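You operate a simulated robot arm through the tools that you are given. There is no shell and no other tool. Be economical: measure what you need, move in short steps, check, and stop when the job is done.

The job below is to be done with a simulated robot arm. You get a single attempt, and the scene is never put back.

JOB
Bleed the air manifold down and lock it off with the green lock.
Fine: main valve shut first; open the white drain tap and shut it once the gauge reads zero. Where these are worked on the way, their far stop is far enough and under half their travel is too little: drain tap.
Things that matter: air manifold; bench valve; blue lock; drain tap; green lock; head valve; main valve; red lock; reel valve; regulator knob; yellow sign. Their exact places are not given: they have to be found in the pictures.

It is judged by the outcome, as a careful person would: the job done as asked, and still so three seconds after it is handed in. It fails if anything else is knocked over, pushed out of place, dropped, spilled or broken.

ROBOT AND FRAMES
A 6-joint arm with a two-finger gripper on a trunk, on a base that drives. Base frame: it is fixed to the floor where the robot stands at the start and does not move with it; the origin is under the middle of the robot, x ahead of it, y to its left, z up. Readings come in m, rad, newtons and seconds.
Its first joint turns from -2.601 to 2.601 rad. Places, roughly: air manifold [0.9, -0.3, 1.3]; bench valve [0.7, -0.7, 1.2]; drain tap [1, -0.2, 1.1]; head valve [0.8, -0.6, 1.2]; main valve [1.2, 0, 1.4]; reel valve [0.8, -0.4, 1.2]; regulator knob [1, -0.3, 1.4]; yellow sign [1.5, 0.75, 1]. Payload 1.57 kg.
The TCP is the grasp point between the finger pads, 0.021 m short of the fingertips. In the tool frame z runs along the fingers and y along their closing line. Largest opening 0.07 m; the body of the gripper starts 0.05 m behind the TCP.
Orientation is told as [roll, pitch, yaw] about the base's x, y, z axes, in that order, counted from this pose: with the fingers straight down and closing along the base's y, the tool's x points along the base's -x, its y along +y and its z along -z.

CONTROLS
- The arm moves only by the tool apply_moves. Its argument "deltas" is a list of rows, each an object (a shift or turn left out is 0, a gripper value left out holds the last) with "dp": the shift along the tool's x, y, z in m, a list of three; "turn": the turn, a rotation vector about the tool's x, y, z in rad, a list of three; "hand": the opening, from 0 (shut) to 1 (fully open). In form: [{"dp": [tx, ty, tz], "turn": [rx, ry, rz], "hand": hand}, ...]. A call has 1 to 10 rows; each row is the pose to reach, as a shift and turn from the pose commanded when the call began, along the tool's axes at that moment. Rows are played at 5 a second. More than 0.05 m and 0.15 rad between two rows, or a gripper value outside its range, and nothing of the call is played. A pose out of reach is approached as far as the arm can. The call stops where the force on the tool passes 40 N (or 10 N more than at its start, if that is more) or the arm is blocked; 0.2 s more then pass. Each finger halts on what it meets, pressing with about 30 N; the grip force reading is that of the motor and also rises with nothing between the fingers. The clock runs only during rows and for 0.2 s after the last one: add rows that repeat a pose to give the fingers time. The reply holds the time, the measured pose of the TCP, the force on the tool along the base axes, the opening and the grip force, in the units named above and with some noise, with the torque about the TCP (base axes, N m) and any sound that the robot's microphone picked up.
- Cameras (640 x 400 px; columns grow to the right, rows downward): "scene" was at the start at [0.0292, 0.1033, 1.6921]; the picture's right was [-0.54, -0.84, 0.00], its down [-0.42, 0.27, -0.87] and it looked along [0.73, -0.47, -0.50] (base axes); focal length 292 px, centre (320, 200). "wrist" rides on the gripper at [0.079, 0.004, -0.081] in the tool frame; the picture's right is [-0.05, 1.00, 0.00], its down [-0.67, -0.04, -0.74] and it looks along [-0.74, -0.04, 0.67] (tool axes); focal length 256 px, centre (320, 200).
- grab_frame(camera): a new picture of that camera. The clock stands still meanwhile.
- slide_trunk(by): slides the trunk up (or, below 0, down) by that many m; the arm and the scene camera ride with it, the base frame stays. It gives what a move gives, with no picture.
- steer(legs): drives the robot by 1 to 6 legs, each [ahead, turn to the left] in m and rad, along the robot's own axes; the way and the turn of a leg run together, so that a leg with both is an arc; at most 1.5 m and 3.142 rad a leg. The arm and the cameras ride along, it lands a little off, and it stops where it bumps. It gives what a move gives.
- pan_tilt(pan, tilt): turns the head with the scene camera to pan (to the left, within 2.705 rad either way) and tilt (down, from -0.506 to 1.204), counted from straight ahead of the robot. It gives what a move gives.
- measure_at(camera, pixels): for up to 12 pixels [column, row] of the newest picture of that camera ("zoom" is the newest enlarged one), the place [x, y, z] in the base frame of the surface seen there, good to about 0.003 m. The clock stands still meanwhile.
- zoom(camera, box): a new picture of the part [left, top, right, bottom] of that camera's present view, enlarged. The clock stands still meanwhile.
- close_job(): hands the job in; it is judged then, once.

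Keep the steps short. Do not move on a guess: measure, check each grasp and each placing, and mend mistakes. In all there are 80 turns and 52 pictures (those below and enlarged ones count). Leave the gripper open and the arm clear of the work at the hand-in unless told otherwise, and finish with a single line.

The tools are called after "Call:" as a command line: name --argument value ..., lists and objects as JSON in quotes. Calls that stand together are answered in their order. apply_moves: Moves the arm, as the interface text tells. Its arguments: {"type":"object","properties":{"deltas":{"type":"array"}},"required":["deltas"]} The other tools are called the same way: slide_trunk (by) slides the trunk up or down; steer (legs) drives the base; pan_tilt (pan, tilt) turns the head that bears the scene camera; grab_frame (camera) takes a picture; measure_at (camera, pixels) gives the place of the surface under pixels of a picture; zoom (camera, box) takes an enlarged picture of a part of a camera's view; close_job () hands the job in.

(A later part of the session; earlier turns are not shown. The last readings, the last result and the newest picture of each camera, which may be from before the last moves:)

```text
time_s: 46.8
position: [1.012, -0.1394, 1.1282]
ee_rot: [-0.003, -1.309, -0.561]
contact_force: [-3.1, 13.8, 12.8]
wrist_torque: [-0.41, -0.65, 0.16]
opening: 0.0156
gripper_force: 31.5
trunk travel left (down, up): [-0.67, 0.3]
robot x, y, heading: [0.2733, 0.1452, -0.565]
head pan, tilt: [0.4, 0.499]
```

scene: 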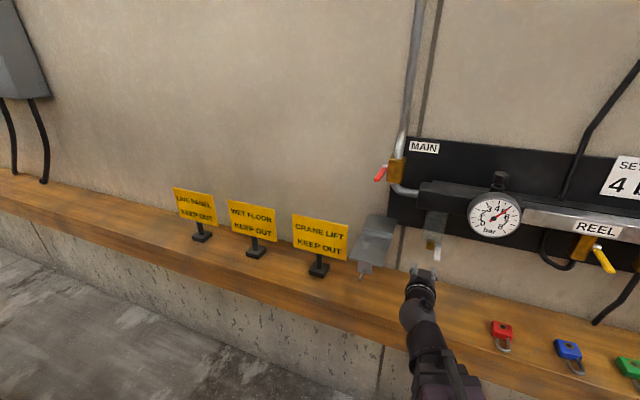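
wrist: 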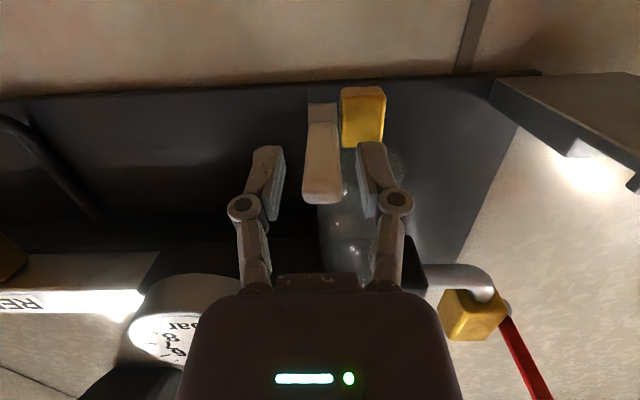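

The lever moves with the fingers. I go on to the far stop.

Call:
apply_moves --deltas '[{"dp": [0.0039, 0, 0.0035], "turn": [0, 0.027, 0]}, {"dp": [0.0077, 0, 0.0074], "turn": [0, 0.0527, 0]}, {"dp": [0.011, 0, 0.0117], "turn": [0, 0.076, 0]}, {"dp": [0.0139, 0, 0.0162], "turn": [0, 0.0989, 0]}, {"dp": [0.0181, 0, 0.026], "turn": [0, 0.1367, 0]}, {"dp": [0.0203, 0, 0.0364], "turn": [0, 0.1657, 0]}, {"dp": [0.0203, 0, 0.0471], "turn": [0, 0.1821, 0]}, {"dp": [0.0187, 0, 0.0561], "turn": [0, 0.187, 0]}, {"dp": [0.0187, 0, 0.0561], "turn": [0, 0.187, 0]}]'

Call:
zoom --camera "scene" --box '[400, 170, 528, 280]'

```text
time_s: 48.2
position: [1.035, -0.1557, 1.0983]
ee_rot: [-0.001, -1.138, -0.56]
contact_force: [-4.0, 11.5, 0.6]
wrist_torque: [-0.28, -0.37, 0.31]
opening: 0.0063
gripper_force: 28.9
trunk travel left (down, up): [-0.67, 0.3]
robot x, y, heading: [0.2762, 0.146, -0.566]
head pan, tilt: [0.4, 0.499]
stopped in row 7: the force on the tool passed its limit at 51 N (the readings are from after the stop); the commanded pose is now the measured one
```

```text
3.64 times, centred on (464, 225) of scene
```

zoom: 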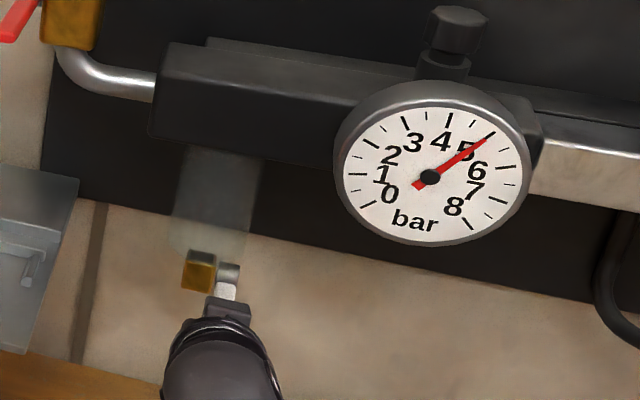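

Stopped on force, with the opening down to 6 mm (half off the lever). I look with the wrist camera.

Call:
grab_frame --camera "wrist"

Call:
zoom --camera "wrist" --box '[240, 60, 400, 200]'

```text
20 pictures are left
```

wrist: 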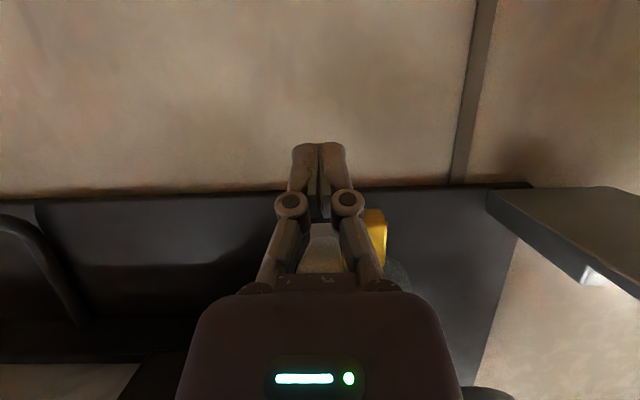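

```text
2.86 times, centred on (320, 130) of wrist
```

zoom: 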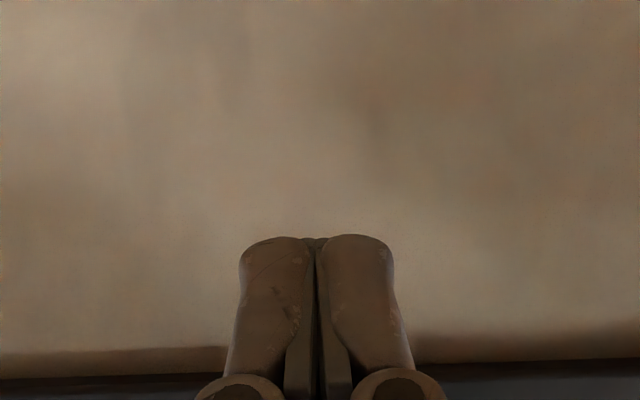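

I open the fingers and back away along the tool to see the lever's position.

Call:
apply_moves --deltas '[{"hand": 0.5}, {"hand": 0.5}, {"dp": [0, 0, -0.04]}, {"dp": [0, 0, -0.08]}, {"dp": [0, 0, -0.08]}]'

Call:
grab_frame --camera "wrist"

```text
time_s: 49.4
position: [0.9763, -0.1183, 1.0969]
ee_rot: [-0.002, -1.138, -0.564]
contact_force: [-0.6, 0.7, -0.6]
wrist_torque: [0.01, -0.01, 0.02]
opening: 0.0349
gripper_force: 0.1
out of reach, approached as far as the arm can: row 3, 4, 5
trunk travel left (down, up): [-0.67, 0.3]
robot x, y, heading: [0.2775, 0.1437, -0.563]
head pan, tilt: [0.4, 0.499]
```

```text
18 pictures are left
```

wrist: 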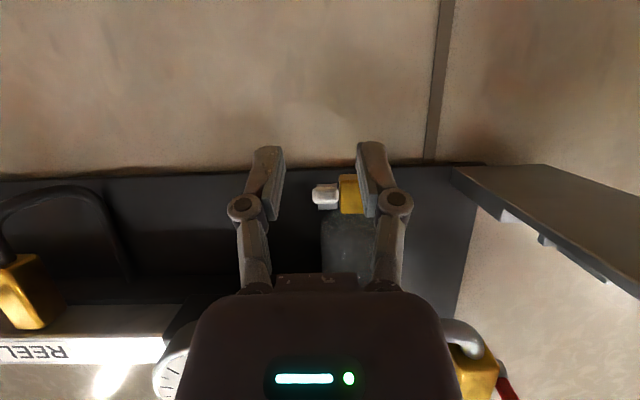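

Call:
zoom --camera "wrist" --box '[290, 165, 370, 225]'

Call:
measure_at --camera "zoom" --pixels '[[200, 180], [270, 150], [350, 170], [220, 240], [330, 240], [300, 300], [260, 190], [480, 230]]'

Call:
zoom --camera "scene" --box '[400, 180, 528, 280]'

```text
6.67 times, centred on (330, 195) of wrist
```

zoom: 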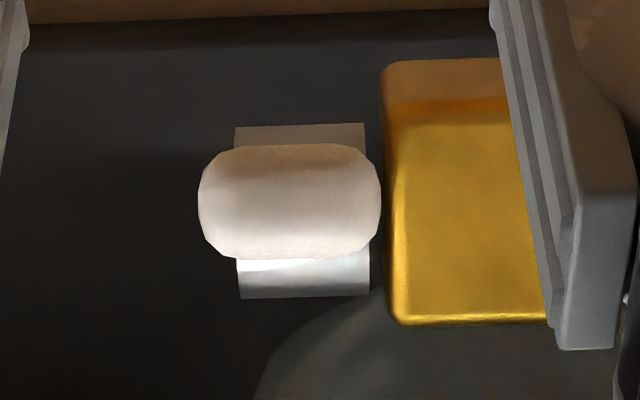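

```text
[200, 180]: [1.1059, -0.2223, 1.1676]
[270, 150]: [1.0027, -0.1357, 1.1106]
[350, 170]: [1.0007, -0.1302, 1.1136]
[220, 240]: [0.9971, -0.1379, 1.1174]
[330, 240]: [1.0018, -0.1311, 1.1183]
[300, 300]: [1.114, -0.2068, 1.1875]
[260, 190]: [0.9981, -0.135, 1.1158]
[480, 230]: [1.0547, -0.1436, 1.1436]
```

```text
4.00 times, centred on (464, 230) of scene
```

zoom: 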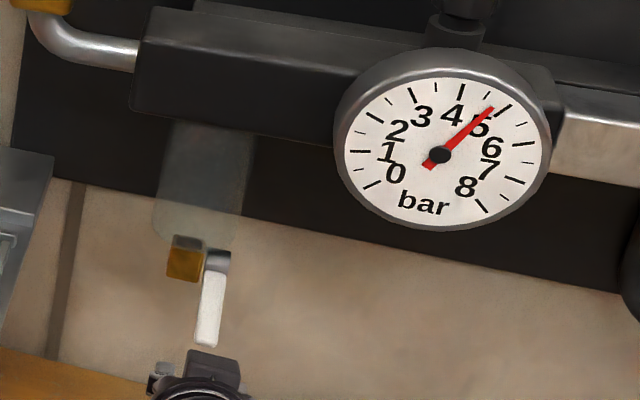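

The tap is about 25° open and the gauge has begun to fall (5.0). The grip slips there, so I'll push the lever down from above with closed fingers. I back off, close and raise.

Call:
apply_moves --deltas '[{"dp": [0.0126, 0, -0.0272], "hand": 0}, {"dp": [0.0, 0, -0.034], "turn": [0, -0.09, 0]}, {"dp": [-0.0166, 0, -0.0407], "turn": [0, -0.183, 0]}, {"dp": [-0.0166, 0, -0.0407], "turn": [0, -0.183, 0]}]'

Call:
slide_trunk --by 0.042

```text
time_s: 50.4
position: [0.9489, -0.1034, 1.1298]
ee_rot: [-0.005, -1.322, -0.563]
contact_force: [0.6, 0.0, -0.3]
wrist_torque: [0.02, -0.03, -0.01]
opening: 0.0001
gripper_force: 28.7
trunk travel left (down, up): [-0.67, 0.3]
robot x, y, heading: [0.2773, 0.1476, -0.567]
head pan, tilt: [0.4, 0.499]
```

```text
time_s: 51.3
position: [0.9506, -0.1028, 1.171]
ee_rot: [-0.002, -1.323, -0.563]
contact_force: [-0.4, 0.1, 0.4]
wrist_torque: [0.01, 0.02, -0.03]
opening: 0.0001
gripper_force: 28.9
trunk travel left (down, up): [-0.712, 0.258]
robot x, y, heading: [0.2772, 0.1445, -0.564]
head pan, tilt: [0.4, 0.499]
```

Now forward 6 cm over the lever, then down with the trunk.

Call:
apply_moves --deltas '[{"dp": [-0.0076, 0, 0.03]}, {"dp": [-0.0152, 0, 0.0601]}, {"dp": [-0.0152, 0, 0.0601]}]'

Call:
slide_trunk --by -0.075

```text
time_s: 52.1
position: [1.002, -0.136, 1.1704]
ee_rot: [-0.004, -1.321, -0.56]
contact_force: [1.1, 0.1, -0.1]
wrist_torque: [0.0, 0.04, -0.03]
opening: 0.0
gripper_force: 28.4
trunk travel left (down, up): [-0.712, 0.258]
robot x, y, heading: [0.279, 0.1465, -0.57]
head pan, tilt: [0.4, 0.499]
```

```text
time_s: 53.2
position: [1.0018, -0.1369, 1.0965]
ee_rot: [-0.005, -1.319, -0.563]
contact_force: [-0.4, -0.9, 0.1]
wrist_torque: [0.0, -0.01, 0.02]
opening: 0.0
gripper_force: 29.4
trunk travel left (down, up): [-0.637, 0.333]
robot x, y, heading: [0.2757, 0.1485, -0.561]
head pan, tilt: [0.4, 0.499]
```

Now I push 3.4 cm towards the wall to bring the lever fully down, then check tap and gauge.

Call:
apply_moves --deltas '[{"dp": [-0.0025, 0, 0.01]}, {"dp": [-0.005, 0, 0.02]}, {"dp": [-0.0075, 0, 0.03]}, {"dp": [-0.0084, 0, 0.033]}]'

Call:
grab_frame --camera "scene"

Call:
zoom --camera "scene" --box '[400, 170, 528, 250]'

```text
time_s: 54.2
position: [1.0292, -0.1558, 1.0968]
ee_rot: [-0.004, -1.317, -0.563]
contact_force: [-4.1, 2.4, -2.5]
wrist_torque: [0.03, 0.03, 0.01]
opening: 0.0
gripper_force: 28.3
trunk travel left (down, up): [-0.637, 0.333]
robot x, y, heading: [0.2743, 0.1477, -0.568]
head pan, tilt: [0.4, 0.499]
```

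```text
15 pictures are left
```

scene: 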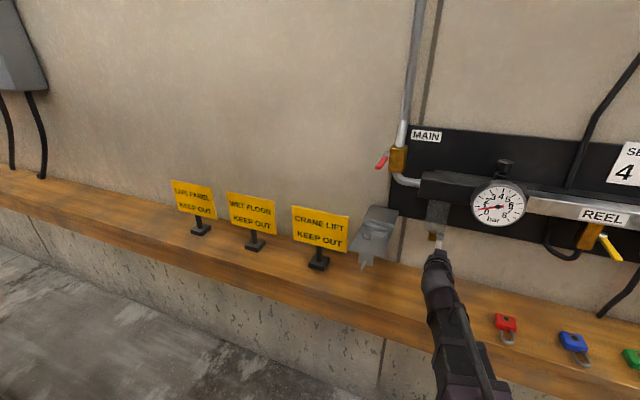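

```text
5.00 times, centred on (464, 210) of scene
```

zoom: 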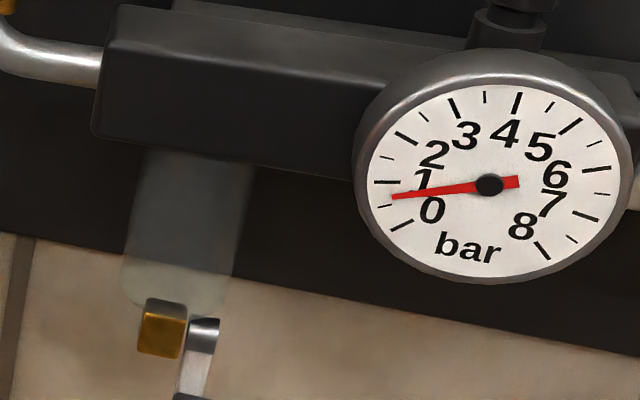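

Air is bleeding: gauge ~0.6 bar. I press a little further toward the stop and wait 2 s.

Call:
apply_moves --deltas '[{"dp": [-0.0012, 0, 0.005]}, {"dp": [-0.002, 0, 0.008]}, {"dp": [-0.002, 0, 0.008]}, {"dp": [-0.002, 0, 0.008]}, {"dp": [-0.002, 0, 0.008]}, {"dp": [-0.002, 0, 0.008]}, {"dp": [-0.002, 0, 0.008]}, {"dp": [-0.002, 0, 0.008]}, {"dp": [-0.002, 0, 0.008]}, {"dp": [-0.002, 0, 0.008]}]'

Call:
apply_moves --deltas '[{"dp": [0, 0, -0.02]}, {"dp": [0.005, 0, -0.04]}, {"dp": [0.01, 0, -0.06]}, {"dp": [0.015, 0, -0.08], "hand": 0.5}, {"dp": [0.015, 0, -0.08]}, {"dp": [0.015, 0, -0.08]}, {"dp": [0.015, 0, -0.08]}]'

Call:
zoom --camera "scene" --box '[400, 170, 528, 280]'

Call:
measure_at --camera "zoom" --pixels '[[150, 250], [155, 265], [155, 280], [150, 300], [165, 255], [140, 250]]'

```text
time_s: 54.7
position: [1.0307, -0.1551, 1.0961]
ee_rot: [0.0, -1.315, -0.568]
contact_force: [-8.9, 7.2, 2.4]
wrist_torque: [-0.04, -0.12, 0.07]
opening: 0.0
gripper_force: 28.6
trunk travel left (down, up): [-0.637, 0.333]
robot x, y, heading: [0.2778, 0.1501, -0.561]
head pan, tilt: [0.4, 0.499]
stopped in row 2: the force on the tool passed its limit at 43 N (the readings are from after the stop); the commanded pose is now the measured one
```

```text
time_s: 56.3
position: [0.9639, -0.1137, 1.096]
ee_rot: [-0.001, -1.318, -0.568]
contact_force: [-0.3, -1.1, 0.7]
wrist_torque: [0.0, 0.0, -0.03]
opening: 0.0349
gripper_force: 0.0
out of reach, approached as far as the arm can: row 1, 2, 3, 4, 5, 6, 7
trunk travel left (down, up): [-0.637, 0.333]
robot x, y, heading: [0.2783, 0.1472, -0.564]
head pan, tilt: [0.4, 0.499]
```

```text
3.64 times, centred on (464, 225) of scene
```

zoom: 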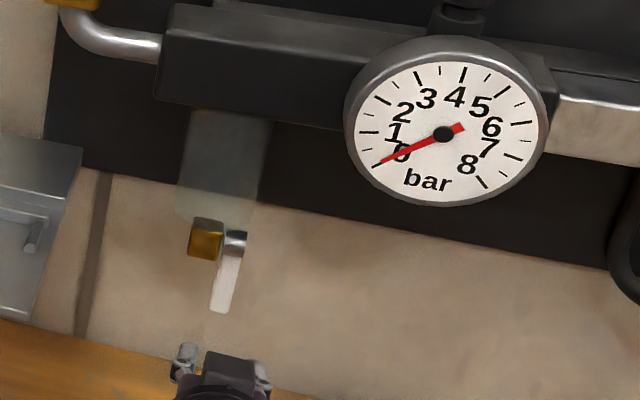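

```text
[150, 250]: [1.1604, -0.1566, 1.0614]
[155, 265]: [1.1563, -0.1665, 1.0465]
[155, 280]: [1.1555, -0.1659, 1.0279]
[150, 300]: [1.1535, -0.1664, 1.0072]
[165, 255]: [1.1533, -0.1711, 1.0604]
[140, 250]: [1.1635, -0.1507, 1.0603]
```

Gauge reads zero; the tap hit its far stop. I measure the lever as it hangs, to grip it for shutting.

Call:
measure_at --camera "zoom" --pixels '[[236, 235], [232, 250], [228, 265], [225, 280], [222, 295], [218, 309], [214, 290], [234, 285], [205, 240]]'

Call:
grab_frame --camera "wrist"

```text
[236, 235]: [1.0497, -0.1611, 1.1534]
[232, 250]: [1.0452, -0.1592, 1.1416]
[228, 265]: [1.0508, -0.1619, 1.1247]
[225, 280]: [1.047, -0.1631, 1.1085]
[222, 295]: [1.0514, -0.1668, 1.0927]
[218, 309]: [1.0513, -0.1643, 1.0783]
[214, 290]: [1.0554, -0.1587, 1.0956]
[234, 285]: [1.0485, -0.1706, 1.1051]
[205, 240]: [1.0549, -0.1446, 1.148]
```

```text
12 pictures are left
```

wrist: 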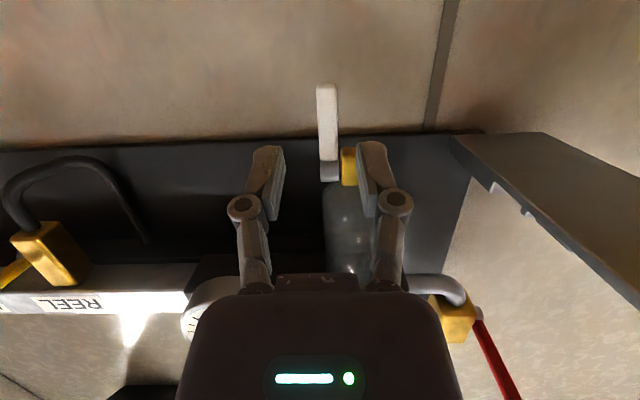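

The lever hangs vertical at r −0.419, d 0.982, tip z 1.076. I lower 4 mm, move in so it sits at pad centre, and close.

Call:
slide_trunk --by -0.005

Call:
apply_moves --deltas '[{"dp": [-0.01, 0.0035, 0.04]}, {"dp": [-0.02, 0.0035, 0.08]}, {"dp": [-0.0255, 0.0035, 0.0998]}, {"dp": [-0.0255, 0.0035, 0.0998]}, {"dp": [-0.0255, 0.0035, 0.0998], "hand": 0}, {"dp": [-0.0255, 0.0035, 0.0998], "hand": 0}, {"dp": [-0.0255, 0.0035, 0.0998], "hand": 0}]'

```text
time_s: 56.8
position: [0.9629, -0.1135, 1.091]
ee_rot: [0.0, -1.317, -0.569]
contact_force: [0.3, -0.3, -0.3]
wrist_torque: [0.0, 0.0, 0.01]
opening: 0.0353
gripper_force: 0.0
trunk travel left (down, up): [-0.632, 0.338]
robot x, y, heading: [0.274, 0.146, -0.566]
head pan, tilt: [0.4, 0.499]
```

```text
time_s: 58.4
position: [1.0524, -0.1636, 1.0903]
ee_rot: [-0.003, -1.315, -0.566]
contact_force: [1.8, 5.2, 2.1]
wrist_torque: [0.02, -0.06, 0.03]
opening: 0.0153
gripper_force: 31.7
trunk travel left (down, up): [-0.632, 0.338]
robot x, y, heading: [0.2782, 0.1449, -0.565]
head pan, tilt: [0.4, 0.499]
```

Gripped at 0.0153. I pull the lever along its arc toward me, slowly, first part.

Call:
apply_moves --deltas '[{"dp": [0.0008, 0, -0.005], "turn": [0, -0.002, 0]}, {"dp": [0.0015, 0, -0.0098], "turn": [0, -0.0055, 0]}, {"dp": [0.0013, 0, -0.015], "turn": [0, -0.012, 0]}, {"dp": [0.001, 0, -0.0199], "turn": [0, -0.0215, 0]}, {"dp": [-0.0001, 0, -0.0248], "turn": [0, -0.034, 0]}, {"dp": [-0.0015, 0, -0.0295], "turn": [0, -0.0477, 0]}]'

```text
time_s: 59.8
position: [1.0315, -0.1521, 1.0964]
ee_rot: [-0.004, -1.361, -0.564]
contact_force: [12.6, -0.9, -17.7]
wrist_torque: [0.22, 0.84, 0.17]
opening: 0.0159
gripper_force: 32.6
trunk travel left (down, up): [-0.632, 0.338]
robot x, y, heading: [0.2796, 0.1452, -0.569]
head pan, tilt: [0.4, 0.499]
```

Holding (about 19 N tangential). I continue up to shut.

Call:
apply_moves --deltas '[{"dp": [-0.0023, 0, -0.0045], "turn": [0, -0.017, 0]}, {"dp": [-0.0048, 0, -0.0088], "turn": [0, -0.0353, 0]}, {"dp": [-0.0079, 0, -0.0128], "turn": [0, -0.055, 0]}, {"dp": [-0.0112, 0, -0.0165], "turn": [0, -0.077, 0]}, {"dp": [-0.015, 0, -0.0198], "turn": [0, -0.1, 0]}, {"dp": [-0.019, 0, -0.0227], "turn": [0, -0.125, 0]}, {"dp": [-0.0234, 0, -0.0252], "turn": [0, -0.15, 0]}, {"dp": [-0.0279, 0, -0.0273], "turn": [0, -0.177, 0]}, {"dp": [-0.0361, 0, -0.0297], "turn": [0, -0.222, 0]}, {"dp": [-0.04, 0, -0.0303], "turn": [0, -0.243, 0]}]'

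```text
time_s: 62.0
position: [1.0104, -0.1399, 1.1446]
ee_rot: [3.122, -1.534, 2.591]
contact_force: [0.4, 0.3, -0.1]
wrist_torque: [-0.06, 0.01, 0.0]
opening: 0.0
gripper_force: 28.6
trunk travel left (down, up): [-0.632, 0.338]
robot x, y, heading: [0.2799, 0.1452, -0.565]
head pan, tilt: [0.4, 0.499]
```

It slipped at some point. I check the lever.

Call:
zoom --camera "wrist" --box '[230, 20, 410, 200]'

Call:
measure_at --camera "zoom" --pixels '[[320, 150], [320, 180], [320, 200], [320, 220], [320, 240], [310, 260]]'

```text
2.22 times, centred on (320, 110) of wrist
```

zoom: 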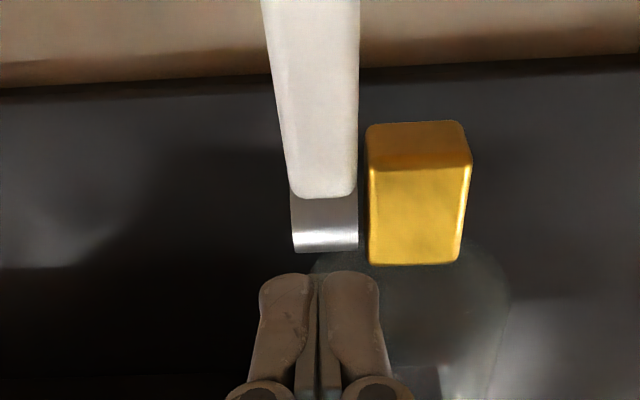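

```text
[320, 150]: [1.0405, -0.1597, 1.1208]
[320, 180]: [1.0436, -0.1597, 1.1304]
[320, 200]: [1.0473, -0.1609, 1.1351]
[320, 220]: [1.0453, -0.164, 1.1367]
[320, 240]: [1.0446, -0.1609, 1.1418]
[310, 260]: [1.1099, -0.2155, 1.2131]
```

Call:
measure_at --camera "zoom" --pixels '[[310, 5], [310, 40], [315, 80], [318, 120]]'

```text
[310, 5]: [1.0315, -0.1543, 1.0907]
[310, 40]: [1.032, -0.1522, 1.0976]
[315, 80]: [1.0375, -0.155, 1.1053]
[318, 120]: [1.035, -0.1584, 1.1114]
```

The lever is back only ~20° (friction grip slips). I'll use a hook instead: yaw the tool about 0.7 rad to the left so that the right finger gets behind the lever. First retract, shift and turn; then lower.

Call:
apply_moves --deltas '[{"dp": [0, 0, -0.045]}, {"dp": [0, -0.02, -0.06], "turn": [-0.14, 0, 0], "hand": 0.5}, {"dp": [0, -0.035, -0.06], "turn": [-0.28, 0, 0]}, {"dp": [0, -0.0505, -0.05], "turn": [-0.42, 0, 0]}, {"dp": [0, -0.0505, -0.04], "turn": [-0.56, 0, 0]}, {"dp": [0, -0.0505, -0.03], "turn": [-0.7, 0, 0]}, {"dp": [0, -0.0505, -0.03], "turn": [-0.7, 0, 0]}]'

Call:
slide_trunk --by -0.052

Call:
grab_frame --camera "wrist"

```text
time_s: 63.6
position: [0.9557, -0.1652, 1.1434]
ee_rot: [-2.482, -1.533, 2.616]
contact_force: [0.5, -0.1, -0.3]
wrist_torque: [0.03, -0.01, -0.01]
opening: 0.035
gripper_force: 0.0
trunk travel left (down, up): [-0.632, 0.338]
robot x, y, heading: [0.2788, 0.148, -0.566]
head pan, tilt: [0.4, 0.499]
```

```text
time_s: 64.6
position: [0.9558, -0.1665, 1.0912]
ee_rot: [-2.476, -1.533, 2.608]
contact_force: [-0.7, 0.1, -0.6]
wrist_torque: [0.01, -0.04, -0.03]
opening: 0.0351
gripper_force: 0.1
trunk travel left (down, up): [-0.58, 0.39]
robot x, y, heading: [0.276, 0.1502, -0.573]
head pan, tilt: [0.4, 0.499]
```

```text
10 pictures are left
```

wrist: 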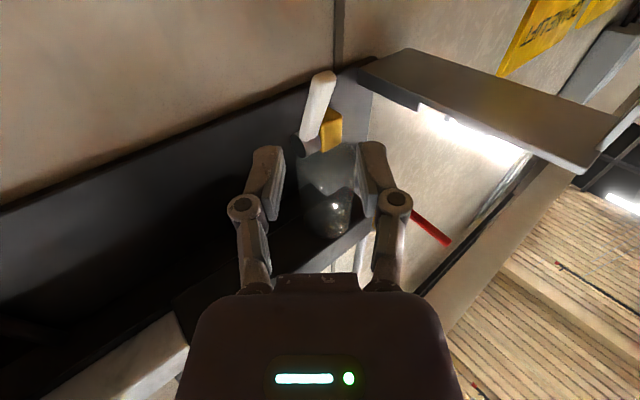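

Lever is lined up between the fingers. I go in 8 cm and narrow the opening to ~2 cm.

Call:
apply_moves --deltas '[{"dp": [0, 0, 0.04]}, {"dp": [0, 0, 0.08]}, {"dp": [0, 0, 0.08]}, {"dp": [0, 0, 0.08], "hand": 0.27}, {"dp": [0, 0, 0.08], "hand": 0.27}]'

Call:
apply_moves --deltas '[{"dp": [0, 0.0064, -0.0076]}, {"dp": [0, 0.0129, -0.0153]}, {"dp": [0, 0.0161, -0.0191]}]'

```text
time_s: 65.8
position: [1.0366, -0.1561, 1.0919]
ee_rot: [-2.53, -1.532, 2.663]
contact_force: [-1.5, -0.6, -0.1]
wrist_torque: [0.57, -0.44, -0.3]
opening: 0.0226
gripper_force: 32.3
trunk travel left (down, up): [-0.58, 0.39]
robot x, y, heading: [0.2788, 0.1464, -0.569]
head pan, tilt: [0.4, 0.499]
```

```text
time_s: 66.6
position: [1.0151, -0.1427, 1.0907]
ee_rot: [-2.492, -1.532, 2.624]
contact_force: [-0.1, -4.1, -2.0]
wrist_torque: [0.04, 0.04, -0.01]
opening: 0.0219
gripper_force: 1.8
trunk travel left (down, up): [-0.58, 0.39]
robot x, y, heading: [0.2762, 0.1469, -0.566]
head pan, tilt: [0.4, 0.499]
```

Hooked: the tool moved back 2.5 cm with the lever. Now lift 2.5 cm with the trunk, which should carry the lever further.

Call:
slide_trunk --by 0.022

Call:
zoom --camera "scene" --box '[408, 160, 504, 230]'

```text
time_s: 67.2
position: [1.0128, -0.1325, 1.1122]
ee_rot: [-2.323, -1.529, 2.471]
contact_force: [-3.0, 26.6, -16.8]
wrist_torque: [0.07, 0.22, -0.18]
opening: 0.0181
gripper_force: 32.3
trunk travel left (down, up): [-0.602, 0.368]
robot x, y, heading: [0.2803, 0.1474, -0.564]
head pan, tilt: [0.4, 0.499]
stopped: the force on the tool passed its limit at 74 N (the readings are from after the stop); the commanded pose is now the measured one
```

```text
5.71 times, centred on (456, 195) of scene
```

zoom: 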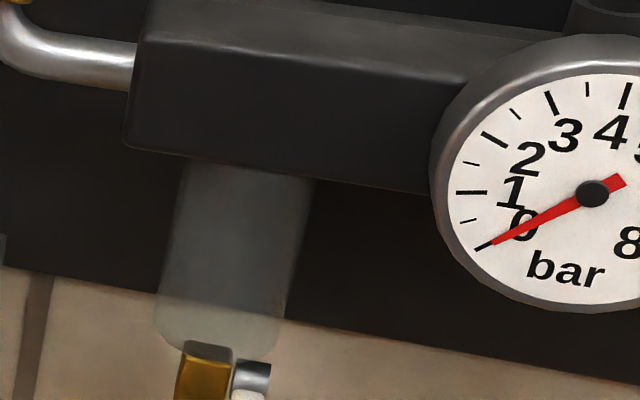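

Stopped by force, so I shouldn't force it. I release, back off and look at where the lever is.

Call:
apply_moves --deltas '[{"hand": 0.6}, {"hand": 0.6}, {"dp": [0, 0, -0.04]}, {"dp": [0, 0, -0.08]}, {"dp": [0, 0, -0.08]}]'

Call:
grab_frame --camera "wrist"

```text
time_s: 68.4
position: [0.9335, -0.1495, 1.1106]
ee_rot: [-2.422, -1.534, 2.563]
contact_force: [0.1, 0.2, -0.7]
wrist_torque: [-0.01, 0.0, 0.01]
opening: 0.0419
gripper_force: 0.1
out of reach, approached as far as the arm can: row 4
trunk travel left (down, up): [-0.602, 0.368]
robot x, y, heading: [0.279, 0.1422, -0.568]
head pan, tilt: [0.4, 0.499]
```

```text
8 pictures are left
```

wrist: 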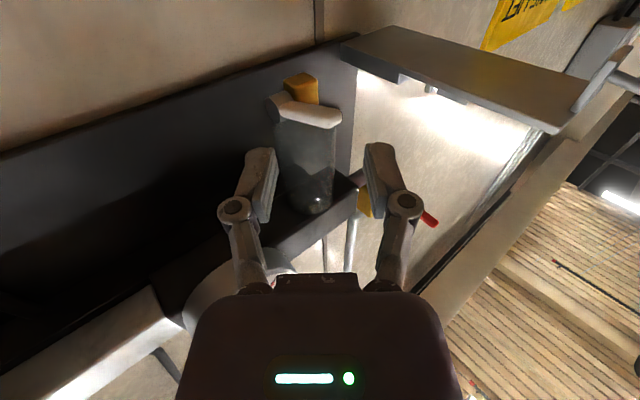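

Call:
measure_at --camera "wrist" --pixels '[[283, 105], [295, 110], [310, 115], [325, 119], [335, 119], [333, 126], [310, 122], [300, 98]]'

```text
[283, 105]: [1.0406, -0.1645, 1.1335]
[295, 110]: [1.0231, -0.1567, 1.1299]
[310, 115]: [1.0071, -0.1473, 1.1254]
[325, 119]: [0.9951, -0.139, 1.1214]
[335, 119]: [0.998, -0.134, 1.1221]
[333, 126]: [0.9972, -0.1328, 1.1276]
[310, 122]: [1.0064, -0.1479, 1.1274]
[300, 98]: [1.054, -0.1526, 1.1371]
```

Excellent: the lever is nearly level again — underside at z 1.121 at the tip, versus 1.137 when shut. I'll close the fingers, slip them underneath and lift it the rest.

Call:
slide_trunk --by -0.013

Call:
apply_moves --deltas '[{"hand": 0}, {"hand": 0}, {"hand": 0}, {"dp": [0, 0, 0.04]}, {"dp": [0, 0, 0.075]}, {"dp": [0, 0, 0.075]}]'

Call:
slide_trunk --by 0.028

```text
time_s: 69.0
position: [0.9337, -0.1494, 1.0997]
ee_rot: [-2.419, -1.531, 2.559]
contact_force: [-0.2, -0.4, 0.4]
wrist_torque: [0.04, -0.02, 0.0]
opening: 0.0422
gripper_force: 0.0
trunk travel left (down, up): [-0.589, 0.381]
robot x, y, heading: [0.2733, 0.1483, -0.567]
head pan, tilt: [0.4, 0.499]
```

```text
time_s: 70.4
position: [1.0072, -0.1394, 1.0993]
ee_rot: [-2.432, -1.531, 2.571]
contact_force: [-0.2, 0.1, -0.7]
wrist_torque: [0.03, 0.0, 0.01]
opening: 0.0001
gripper_force: 28.9
trunk travel left (down, up): [-0.589, 0.381]
robot x, y, heading: [0.2765, 0.1464, -0.566]
head pan, tilt: [0.4, 0.499]
```

```text
time_s: 71.1
position: [1.0069, -0.1393, 1.1273]
ee_rot: [-2.444, -1.531, 2.582]
contact_force: [0.1, -0.4, 0.3]
wrist_torque: [-0.02, 0.0, 0.02]
opening: 0.0002
gripper_force: 28.5
trunk travel left (down, up): [-0.617, 0.353]
robot x, y, heading: [0.2765, 0.1423, -0.567]
head pan, tilt: [0.4, 0.499]
```

I lift a bit more to reach the stop.

Call:
slide_trunk --by 0.008

```text
time_s: 71.5
position: [1.0066, -0.1392, 1.1281]
ee_rot: [-2.165, -1.533, 2.304]
contact_force: [1.7, -1.4, -13.0]
wrist_torque: [0.14, 0.27, -0.03]
opening: 0.0001
gripper_force: 28.8
trunk travel left (down, up): [-0.621, 0.349]
robot x, y, heading: [0.279, 0.1428, -0.567]
head pan, tilt: [0.4, 0.499]
stopped: the force on the tool passed its limit at 52 N (the readings are from after the stop); the commanded pose is now the measured one
```

The stop is reached: tap shut (52 N at the stop). I lower slightly, back out and straighten the tool.

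Call:
slide_trunk --by -0.015

Call:
apply_moves --deltas '[{"dp": [0, 0, -0.045]}, {"dp": [0, 0, -0.09]}, {"dp": [0, 0, -0.13], "turn": [0.14, 0, 0]}, {"dp": [0, 0, -0.15], "turn": [0.28, 0, 0], "hand": 1}, {"dp": [0, 0, -0.15], "turn": [0.42, 0, 0]}, {"dp": [0, 0, -0.15], "turn": [0.56, 0, 0]}, {"dp": [0, 0, -0.15], "turn": [0.7, 0, 0]}, {"dp": [0, 0, -0.15], "turn": [0.7, 0, 0]}]'

```text
time_s: 72.2
position: [1.0057, -0.1382, 1.1156]
ee_rot: [-2.231, -1.532, 2.369]
contact_force: [0.4, -0.2, 0.6]
wrist_torque: [0.0, -0.01, 0.01]
opening: 0.0
gripper_force: 28.0
trunk travel left (down, up): [-0.606, 0.364]
robot x, y, heading: [0.2793, 0.1453, -0.564]
head pan, tilt: [0.4, 0.499]
```

```text
time_s: 74.2
position: [0.9271, -0.1666, 1.1327]
ee_rot: [-2.163, -1.352, 1.724]
contact_force: [1.3, -0.6, 0.1]
wrist_torque: [0.01, 0.01, 0.0]
opening: 0.07
gripper_force: 0.0
out of reach, approached as far as the arm can: row 2, 3, 4, 5, 6, 7, 8
trunk travel left (down, up): [-0.606, 0.364]
robot x, y, heading: [0.2761, 0.1456, -0.562]
head pan, tilt: [0.4, 0.499]
stopped in row 8: the arm was blocked; the commanded pose is now the measured one
```

The level tool is at the arm's inner reach limit, so it twisted a bit. I drive the base back 8 cm to get clear of the gauge, then raise the trunk before pitching the tool down.

Call:
steer --legs '[[-0.08, 0]]'

Call:
slide_trunk --by 0.15

Call:
apply_moves --deltas '[{"turn": [-0.0036, 0.1436, 0.0198]}, {"turn": [-0.0072, 0.2872, 0.0397]}, {"turn": [-0.0108, 0.4308, 0.0595]}, {"turn": [-0.0144, 0.5744, 0.0794]}, {"turn": [-0.018, 0.718, 0.0992]}, {"turn": [-0.0216, 0.8616, 0.1191]}, {"turn": [-0.0252, 1.0052, 0.1389]}, {"turn": [-0.0288, 1.1488, 0.1587]}, {"turn": [-0.0324, 1.2924, 0.1786]}, {"turn": [-0.036, 1.436, 0.1984]}]'

```text
time_s: 75.3
position: [0.8592, -0.1233, 1.1329]
ee_rot: [-2.164, -1.353, 1.724]
contact_force: [0.4, 0.5, -0.1]
wrist_torque: [0.03, 0.01, 0.0]
opening: 0.07
gripper_force: 0.0
trunk travel left (down, up): [-0.606, 0.364]
robot x, y, heading: [0.2069, 0.1907, -0.569]
head pan, tilt: [0.4, 0.499]
```

```text
time_s: 77.0
position: [0.8609, -0.1234, 1.2819]
ee_rot: [-2.163, -1.354, 1.723]
contact_force: [0.8, -0.5, 0.1]
wrist_torque: [0.0, 0.01, 0.02]
opening: 0.07
gripper_force: 0.0
trunk travel left (down, up): [-0.756, 0.214]
robot x, y, heading: [0.2087, 0.1922, -0.566]
head pan, tilt: [0.4, 0.499]
```

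```text
time_s: 79.2
position: [0.8576, -0.1254, 1.0811]
ee_rot: [-0.011, -0.258, -0.524]
contact_force: [-0.1, -0.8, 0.0]
wrist_torque: [-0.01, 0.01, 0.01]
opening: 0.07
gripper_force: 0.2
out of reach, approached as far as the arm can: row 1, 2, 3, 4, 5, 6, 7, 8, 9, 10
trunk travel left (down, up): [-0.756, 0.214]
robot x, y, heading: [0.2085, 0.1899, -0.565]
head pan, tilt: [0.4, 0.499]
```

I set a 0.5 rad tilt (so the wrist stays clear of the manifold and of the shut lever), used for both picking and placing.

Call:
apply_moves --deltas '[{"turn": [0, -0.121, 0.02]}, {"turn": [0, -0.242, 0.04]}, {"turn": [0, -0.242, 0.04]}]'

```text
time_s: 80.0
position: [0.858, -0.1244, 1.0983]
ee_rot: [0.006, -0.505, -0.565]
contact_force: [-0.1, 0.7, 0.4]
wrist_torque: [-0.01, 0.02, 0.03]
opening: 0.0697
gripper_force: 0.0
out of reach, approached as far as the arm can: row 1, 2, 3
trunk travel left (down, up): [-0.756, 0.214]
robot x, y, heading: [0.211, 0.1861, -0.565]
head pan, tilt: [0.4, 0.499]
```

Orientation good. Now 0.43 m to the right along the bench, over toward the green lock, at z 1.10.

Call:
apply_moves --deltas '[{"dp": [0, -0.048, 0]}, {"dp": [0, -0.096, 0]}, {"dp": [0, -0.144, 0]}, {"dp": [0, -0.192, 0]}, {"dp": [0, -0.24, 0]}, {"dp": [0, -0.288, 0]}, {"dp": [0, -0.336, 0]}, {"dp": [0, -0.384, 0]}, {"dp": [0, -0.432, 0]}, {"dp": [0, -0.432, 0]}]'

Call:
grab_frame --camera "wrist"

```text
time_s: 82.2
position: [0.6286, -0.4907, 1.0975]
ee_rot: [0.003, -0.504, -0.564]
contact_force: [0.0, 0.3, -0.9]
wrist_torque: [0.01, 0.0, 0.04]
opening: 0.0701
gripper_force: 0.1
out of reach, approached as far as the arm can: row 7, 8, 9, 10
trunk travel left (down, up): [-0.756, 0.214]
robot x, y, heading: [0.2088, 0.1889, -0.565]
head pan, tilt: [0.4, 0.499]
```

```text
7 pictures are left
```

wrist: 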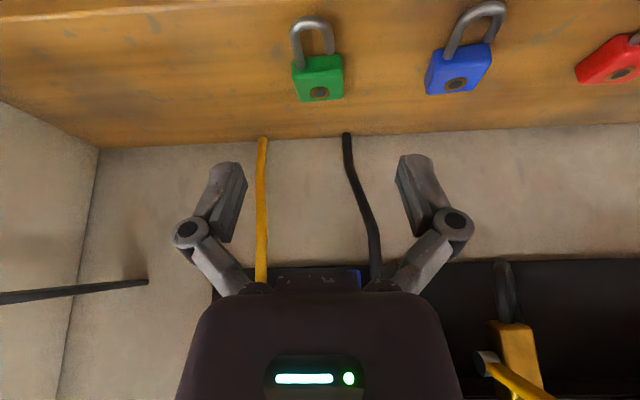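

Call:
zoom --camera "wrist" --box '[280, 5, 360, 110]'

Call:
measure_at --camera "wrist" --pixels '[[296, 76], [341, 73], [302, 100], [342, 97], [319, 93], [318, 80], [297, 50], [314, 18], [330, 48], [320, 20], [263, 150], [347, 140]]'

```text
3.81 times, centred on (320, 58) of wrist
```

zoom: 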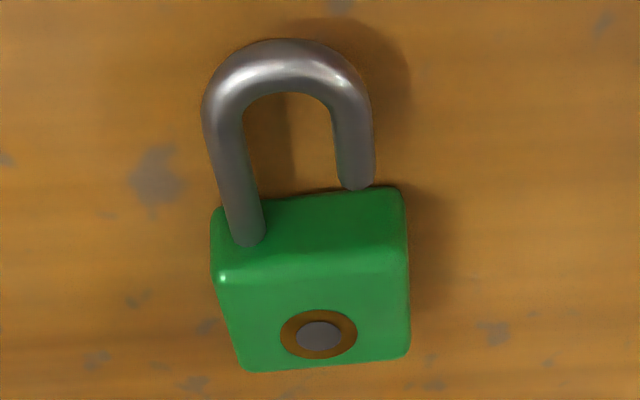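

```text
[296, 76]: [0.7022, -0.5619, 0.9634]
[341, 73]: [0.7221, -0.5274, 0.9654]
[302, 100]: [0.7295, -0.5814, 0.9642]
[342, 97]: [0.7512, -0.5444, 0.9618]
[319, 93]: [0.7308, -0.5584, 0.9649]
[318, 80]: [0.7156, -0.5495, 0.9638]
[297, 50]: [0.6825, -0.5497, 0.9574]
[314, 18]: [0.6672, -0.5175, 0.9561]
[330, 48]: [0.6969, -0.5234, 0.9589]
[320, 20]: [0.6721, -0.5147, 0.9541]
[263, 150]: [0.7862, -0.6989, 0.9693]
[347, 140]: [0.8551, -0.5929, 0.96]
```

Call:
measure_at --camera "zoom" --pixels '[[357, 183], [355, 170], [360, 235], [300, 240], [248, 235], [240, 280], [400, 265], [290, 50], [225, 150], [365, 140], [250, 355], [400, 350]]'

```text
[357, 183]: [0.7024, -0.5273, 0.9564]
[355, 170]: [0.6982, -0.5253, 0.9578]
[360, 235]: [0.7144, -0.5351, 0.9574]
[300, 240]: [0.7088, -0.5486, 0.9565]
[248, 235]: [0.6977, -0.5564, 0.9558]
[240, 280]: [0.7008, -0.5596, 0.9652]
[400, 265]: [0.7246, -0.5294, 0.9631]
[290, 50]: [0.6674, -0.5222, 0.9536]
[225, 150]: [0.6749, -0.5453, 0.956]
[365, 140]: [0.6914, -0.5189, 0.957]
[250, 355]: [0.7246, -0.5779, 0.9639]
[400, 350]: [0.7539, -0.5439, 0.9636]
```

The lock is turned by about 0.1 rad, its body centre is at d 0.908, r 0.083, and the shackle gap is 14 mm with the free leg on the left. I move over it with a matching twist.

Call:
apply_moves --deltas '[{"dp": [-0.035, -0.001, 0.019], "turn": [0.024, 0, 0.044]}, {"dp": [-0.07, -0.001, 0.038], "turn": [0.048, 0, 0.088]}, {"dp": [-0.0948, -0.001, 0.0517], "turn": [0.048, 0, 0.088]}, {"dp": [-0.0948, -0.001, 0.0517], "turn": [0.048, 0, 0.088]}]'

Call:
slide_trunk --by -0.1

```text
time_s: 83.2
position: [0.7213, -0.5483, 1.098]
ee_rot: [0.005, -0.503, -0.668]
contact_force: [-0.1, 0.1, 0.1]
wrist_torque: [-0.01, -0.03, 0.0]
opening: 0.0702
gripper_force: 0.0
trunk travel left (down, up): [-0.756, 0.214]
robot x, y, heading: [0.2097, 0.1913, -0.57]
head pan, tilt: [0.4, 0.499]
```

```text
time_s: 84.6
position: [0.7203, -0.5483, 0.9979]
ee_rot: [0.005, -0.502, -0.666]
contact_force: [-0.6, 0.3, 0.2]
wrist_torque: [0.04, -0.01, -0.03]
opening: 0.0703
gripper_force: 0.0
trunk travel left (down, up): [-0.656, 0.314]
robot x, y, heading: [0.2081, 0.1893, -0.563]
head pan, tilt: [0.4, 0.499]
```

On target (d 0.901, r 0.082). Down the last 2.2 cm, and close.

Call:
slide_trunk --by -0.0225

Call:
apply_moves --deltas '[{"hand": 0}, {"hand": 0}, {"hand": 0}, {"hand": 0}]'

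```text
time_s: 85.3
position: [0.72, -0.5489, 0.9746]
ee_rot: [0.005, -0.503, -0.667]
contact_force: [-0.1, 0.0, -0.5]
wrist_torque: [0.01, 0.02, -0.04]
opening: 0.0699
gripper_force: 0.1
trunk travel left (down, up): [-0.633, 0.337]
robot x, y, heading: [0.2081, 0.1902, -0.563]
head pan, tilt: [0.4, 0.499]
```

```text
time_s: 86.3
position: [0.7209, -0.5494, 0.9754]
ee_rot: [0.006, -0.504, -0.668]
contact_force: [-2.7, 0.2, 9.3]
wrist_torque: [0.08, -0.18, 0.01]
opening: 0.0509
gripper_force: 30.4
trunk travel left (down, up): [-0.633, 0.337]
robot x, y, heading: [0.209, 0.1918, -0.567]
head pan, tilt: [0.4, 0.499]
```

Closed at 0.051 with 30 N, so the body is a bit wider than I figured. I lift 4 cm and check the grasp.

Call:
slide_trunk --by 0.04

Call:
grab_frame --camera "wrist"

```text
time_s: 87.1
position: [0.7228, -0.5495, 1.0146]
ee_rot: [0.004, -0.502, -0.666]
contact_force: [0.7, -0.6, -2.2]
wrist_torque: [-0.02, -0.01, 0.0]
opening: 0.0505
gripper_force: 29.9
trunk travel left (down, up): [-0.673, 0.297]
robot x, y, heading: [0.2132, 0.1874, -0.566]
head pan, tilt: [0.4, 0.499]
```

```text
5 pictures are left
```

wrist: 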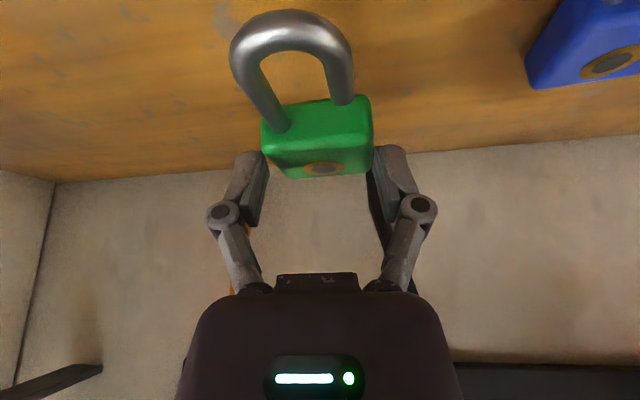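

The lock is held. I measure it in the hand to know its offset and skew.

Call:
measure_at --camera "wrist" --pixels '[[269, 145], [366, 135], [283, 170], [366, 165], [344, 101], [342, 125], [283, 125], [290, 20], [250, 75], [341, 65], [318, 140], [324, 167]]'

```text
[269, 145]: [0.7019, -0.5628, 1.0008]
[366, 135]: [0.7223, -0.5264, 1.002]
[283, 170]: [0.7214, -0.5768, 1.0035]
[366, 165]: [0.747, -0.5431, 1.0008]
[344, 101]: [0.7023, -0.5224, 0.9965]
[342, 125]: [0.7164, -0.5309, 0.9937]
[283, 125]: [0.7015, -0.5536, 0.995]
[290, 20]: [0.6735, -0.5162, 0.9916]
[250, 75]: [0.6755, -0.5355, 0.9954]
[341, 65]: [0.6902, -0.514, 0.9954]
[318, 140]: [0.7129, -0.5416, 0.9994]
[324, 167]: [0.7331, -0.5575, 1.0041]
```

In the hand the lock is square with the wall (front face d 0.888, free leg at r 0.069, leg end d 0.872). Retract 12 cm, then raise.

Call:
apply_moves --deltas '[{"dp": [0.035, -0.0043, -0.0192]}, {"dp": [0.07, -0.0086, -0.0383]}, {"dp": [0.1045, -0.0128, -0.0575]}, {"dp": [0.1045, -0.0128, -0.0575]}]'

Call:
slide_trunk --by 0.225

```text
time_s: 88.1
position: [0.6209, -0.4858, 1.0154]
ee_rot: [0.005, -0.503, -0.667]
contact_force: [0.2, 0.5, -2.2]
wrist_torque: [0.03, 0.01, 0.01]
opening: 0.0505
gripper_force: 30.0
trunk travel left (down, up): [-0.673, 0.297]
robot x, y, heading: [0.2124, 0.1887, -0.568]
head pan, tilt: [0.4, 0.499]
```

```text
time_s: 90.5
position: [0.6201, -0.4863, 1.2393]
ee_rot: [0.004, -0.502, -0.668]
contact_force: [0.6, 0.2, -2.0]
wrist_torque: [-0.03, 0.02, 0.01]
opening: 0.0506
gripper_force: 30.3
trunk travel left (down, up): [-0.898, 0.072]
robot x, y, heading: [0.2076, 0.1885, -0.564]
head pan, tilt: [0.4, 0.499]
```

Now left along the wall, in two calls, 0.68 m in all.

Call:
apply_moves --deltas '[{"dp": [0.0045, 0.0477, -0.0025]}, {"dp": [0.009, 0.0954, -0.0049]}, {"dp": [0.0135, 0.1431, -0.0074]}, {"dp": [0.018, 0.1908, -0.0099]}, {"dp": [0.0225, 0.2385, -0.0124]}, {"dp": [0.027, 0.2862, -0.0148]}, {"dp": [0.0315, 0.3339, -0.0173]}, {"dp": [0.036, 0.3816, -0.0198]}, {"dp": [0.0405, 0.4293, -0.0222]}, {"dp": [0.045, 0.477, -0.0247]}]'

Call:
apply_moves --deltas '[{"dp": [0.0045, 0.0477, -0.0025]}, {"dp": [0.009, 0.0954, -0.0049]}, {"dp": [0.0135, 0.1431, -0.0074]}, {"dp": [0.018, 0.1908, -0.0099]}, {"dp": [0.0189, 0.2009, -0.0104]}, {"dp": [0.0189, 0.2009, -0.0104]}]'

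Call:
grab_frame --camera "wrist"

```text
time_s: 92.7
position: [0.8746, -0.0783, 1.2397]
ee_rot: [0.004, -0.502, -0.667]
contact_force: [-0.2, 0.5, -2.4]
wrist_torque: [0.03, 0.02, -0.03]
opening: 0.0503
gripper_force: 29.9
trunk travel left (down, up): [-0.898, 0.072]
robot x, y, heading: [0.2078, 0.1891, -0.567]
head pan, tilt: [0.4, 0.499]
```

```text
time_s: 94.1
position: [0.9814, 0.092, 1.24]
ee_rot: [0.004, -0.503, -0.667]
contact_force: [0.2, 0.6, -1.9]
wrist_torque: [-0.01, 0.02, -0.01]
opening: 0.0504
gripper_force: 30.3
trunk travel left (down, up): [-0.898, 0.072]
robot x, y, heading: [0.2094, 0.1882, -0.569]
head pan, tilt: [0.4, 0.499]
```

```text
4 pictures are left
```

wrist: 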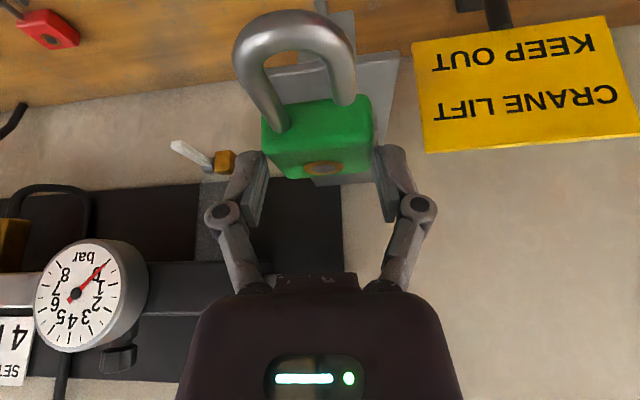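

Still at zero on the gauge and the tap lever looks shut. I check the lock's place in the hand once more from this picture, plus visible shelf points.

Call:
measure_at --camera "wrist" --pixels '[[345, 102], [343, 125], [284, 128], [251, 75], [343, 65], [292, 20], [395, 58], [385, 100], [300, 70], [366, 135], [269, 147]]'

```text
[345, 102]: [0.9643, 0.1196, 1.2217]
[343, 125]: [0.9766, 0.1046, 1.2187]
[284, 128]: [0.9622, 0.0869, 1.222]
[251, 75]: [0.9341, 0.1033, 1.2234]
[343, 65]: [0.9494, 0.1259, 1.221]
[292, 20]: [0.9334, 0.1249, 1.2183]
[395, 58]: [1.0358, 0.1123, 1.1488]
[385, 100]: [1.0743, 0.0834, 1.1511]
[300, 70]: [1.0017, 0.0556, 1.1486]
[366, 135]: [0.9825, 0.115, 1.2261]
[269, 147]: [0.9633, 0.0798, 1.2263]
```

I lower 2 cm, then go forward 11.8 cm to hang over the pocket.

Call:
slide_trunk --by -0.022

Call:
apply_moves --deltas '[{"dp": [-0.035, 0.005, 0.0192]}, {"dp": [-0.07, 0.01, 0.0384]}, {"dp": [-0.0926, 0.0131, 0.0509]}, {"dp": [-0.1026, 0.0146, 0.0564]}, {"dp": [-0.1026, 0.0146, 0.0564]}]'

```text
time_s: 94.8
position: [0.9804, 0.0924, 1.2183]
ee_rot: [0.005, -0.504, -0.667]
contact_force: [0.2, -0.2, -1.2]
wrist_torque: [0.0, -0.02, -0.01]
opening: 0.0501
gripper_force: 30.8
trunk travel left (down, up): [-0.876, 0.094]
robot x, y, heading: [0.2086, 0.1902, -0.566]
head pan, tilt: [0.4, 0.499]
```

```text
time_s: 96.0
position: [1.0827, 0.0306, 1.2174]
ee_rot: [0.005, -0.503, -0.665]
contact_force: [0.1, 0.0, -1.8]
wrist_torque: [0.04, 0.01, 0.03]
opening: 0.0502
gripper_force: 29.7
trunk travel left (down, up): [-0.876, 0.094]
robot x, y, heading: [0.2073, 0.1877, -0.565]
head pan, tilt: [0.4, 0.499]
```

On target (d 0.901, r −0.601), no contact. A close look before lowering.

Call:
zoom --camera "wrist" --box '[220, 0, 400, 190]'

```text
2.11 times, centred on (310, 95) of wrist
```

zoom: 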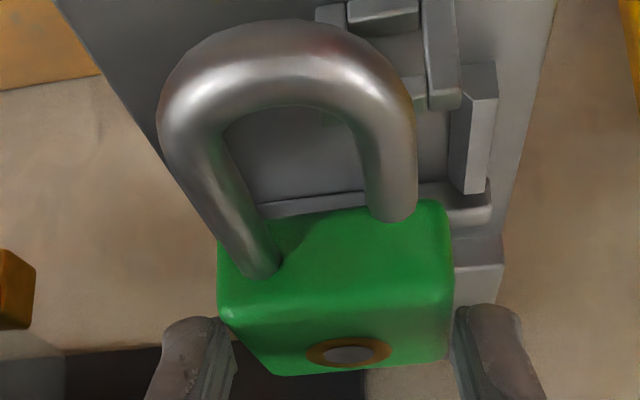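

The red is gone from the eye: it's open now that the valve is shut. I measure the eye and the pocket.

Call:
measure_at --camera "zoom" --pixels '[[385, 5], [385, 20], [330, 12], [435, 20], [435, 60], [445, 98], [420, 98], [475, 80], [475, 180], [470, 205], [430, 150], [300, 205]]'

Call:
measure_at --camera "zoom" --pixels '[[393, 215], [390, 180], [265, 270], [390, 245], [435, 215], [440, 300], [240, 310], [270, 368], [440, 355], [480, 240], [400, 50], [460, 160]]'

```text
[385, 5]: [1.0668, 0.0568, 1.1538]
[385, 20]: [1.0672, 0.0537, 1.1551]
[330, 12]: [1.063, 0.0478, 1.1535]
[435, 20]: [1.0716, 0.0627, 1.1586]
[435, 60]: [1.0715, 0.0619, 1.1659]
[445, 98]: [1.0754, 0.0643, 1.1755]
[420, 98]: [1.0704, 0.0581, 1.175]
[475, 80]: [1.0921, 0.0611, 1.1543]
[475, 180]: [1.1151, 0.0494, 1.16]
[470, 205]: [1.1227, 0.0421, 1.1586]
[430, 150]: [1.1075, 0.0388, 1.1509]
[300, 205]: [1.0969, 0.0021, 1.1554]
```

```text
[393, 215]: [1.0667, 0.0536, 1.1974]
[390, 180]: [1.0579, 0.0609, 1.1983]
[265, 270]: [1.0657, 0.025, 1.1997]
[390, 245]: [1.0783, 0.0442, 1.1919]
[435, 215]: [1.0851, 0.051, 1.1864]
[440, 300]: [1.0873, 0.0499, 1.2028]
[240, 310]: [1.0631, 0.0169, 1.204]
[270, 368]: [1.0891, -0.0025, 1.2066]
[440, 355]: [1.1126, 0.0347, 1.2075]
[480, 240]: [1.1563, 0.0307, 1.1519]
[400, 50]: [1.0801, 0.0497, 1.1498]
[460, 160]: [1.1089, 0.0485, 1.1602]
```

The leg end overlaps the eye by ~2 mm, so I shift 4.5 mm back and 1.5 mm left, then lower.

Call:
apply_moves --deltas '[{"dp": [0.004, 0.001, -0.0022]}, {"dp": [0.004, 0.001, -0.0022]}]'

Call:
slide_trunk --by -0.026

```text
time_s: 96.5
position: [1.0791, 0.0353, 1.2168]
ee_rot: [0.006, -0.504, -0.666]
contact_force: [0.0, -0.6, -1.8]
wrist_torque: [0.01, 0.02, 0.02]
opening: 0.05
gripper_force: 30.2
trunk travel left (down, up): [-0.876, 0.094]
robot x, y, heading: [0.2096, 0.1915, -0.563]
head pan, tilt: [0.4, 0.499]
```

```text
time_s: 97.3
position: [1.0784, 0.0365, 1.1919]
ee_rot: [0.006, -0.505, -0.666]
contact_force: [1.2, 0.0, -1.5]
wrist_torque: [0.06, 0.04, -0.02]
opening: 0.0502
gripper_force: 30.1
trunk travel left (down, up): [-0.85, 0.12]
robot x, y, heading: [0.2087, 0.1892, -0.562]
head pan, tilt: [0.4, 0.499]
```

No contact while passing the eye's top: the eye is in the gap. Down the last part.

Call:
slide_trunk --by -0.0085

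```text
time_s: 97.8
position: [1.0768, 0.0354, 1.1845]
ee_rot: [0.006, -0.507, -0.665]
contact_force: [2.1, -0.8, 16.6]
wrist_torque: [-0.22, -0.17, 0.15]
opening: 0.0506
gripper_force: 29.8
trunk travel left (down, up): [-0.842, 0.128]
robot x, y, heading: [0.2055, 0.1876, -0.564]
head pan, tilt: [0.4, 0.499]
```

Resting on the shelf (17 N, z as expected). I release and rise a bit, then look.

Call:
apply_moves --deltas '[{"hand": 1}, {"hand": 1}, {"hand": 1}]'

Call:
slide_trunk --by 0.035

Call:
zoom --camera "wrist" --box '[220, 0, 400, 190]'

```text
time_s: 98.6
position: [1.0793, 0.0349, 1.1836]
ee_rot: [0.005, -0.505, -0.667]
contact_force: [-0.4, 0.0, -0.1]
wrist_torque: [-0.06, 0.04, 0.0]
opening: 0.0701
gripper_force: 0.2
trunk travel left (down, up): [-0.842, 0.128]
robot x, y, heading: [0.2089, 0.1891, -0.564]
head pan, tilt: [0.4, 0.499]
```

```text
time_s: 99.4
position: [1.0783, 0.0348, 1.219]
ee_rot: [0.004, -0.505, -0.664]
contact_force: [-0.1, 0.3, -0.6]
wrist_torque: [0.01, 0.01, 0.02]
opening: 0.0701
gripper_force: 0.1
trunk travel left (down, up): [-0.877, 0.093]
robot x, y, heading: [0.2049, 0.1879, -0.559]
head pan, tilt: [0.4, 0.499]
```

```text
2.11 times, centred on (310, 95) of wrist
```

zoom: 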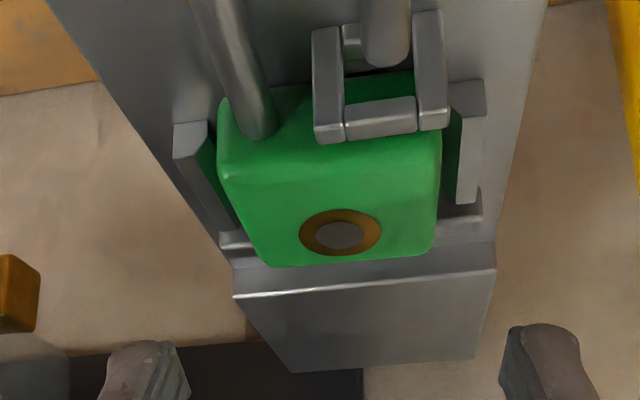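

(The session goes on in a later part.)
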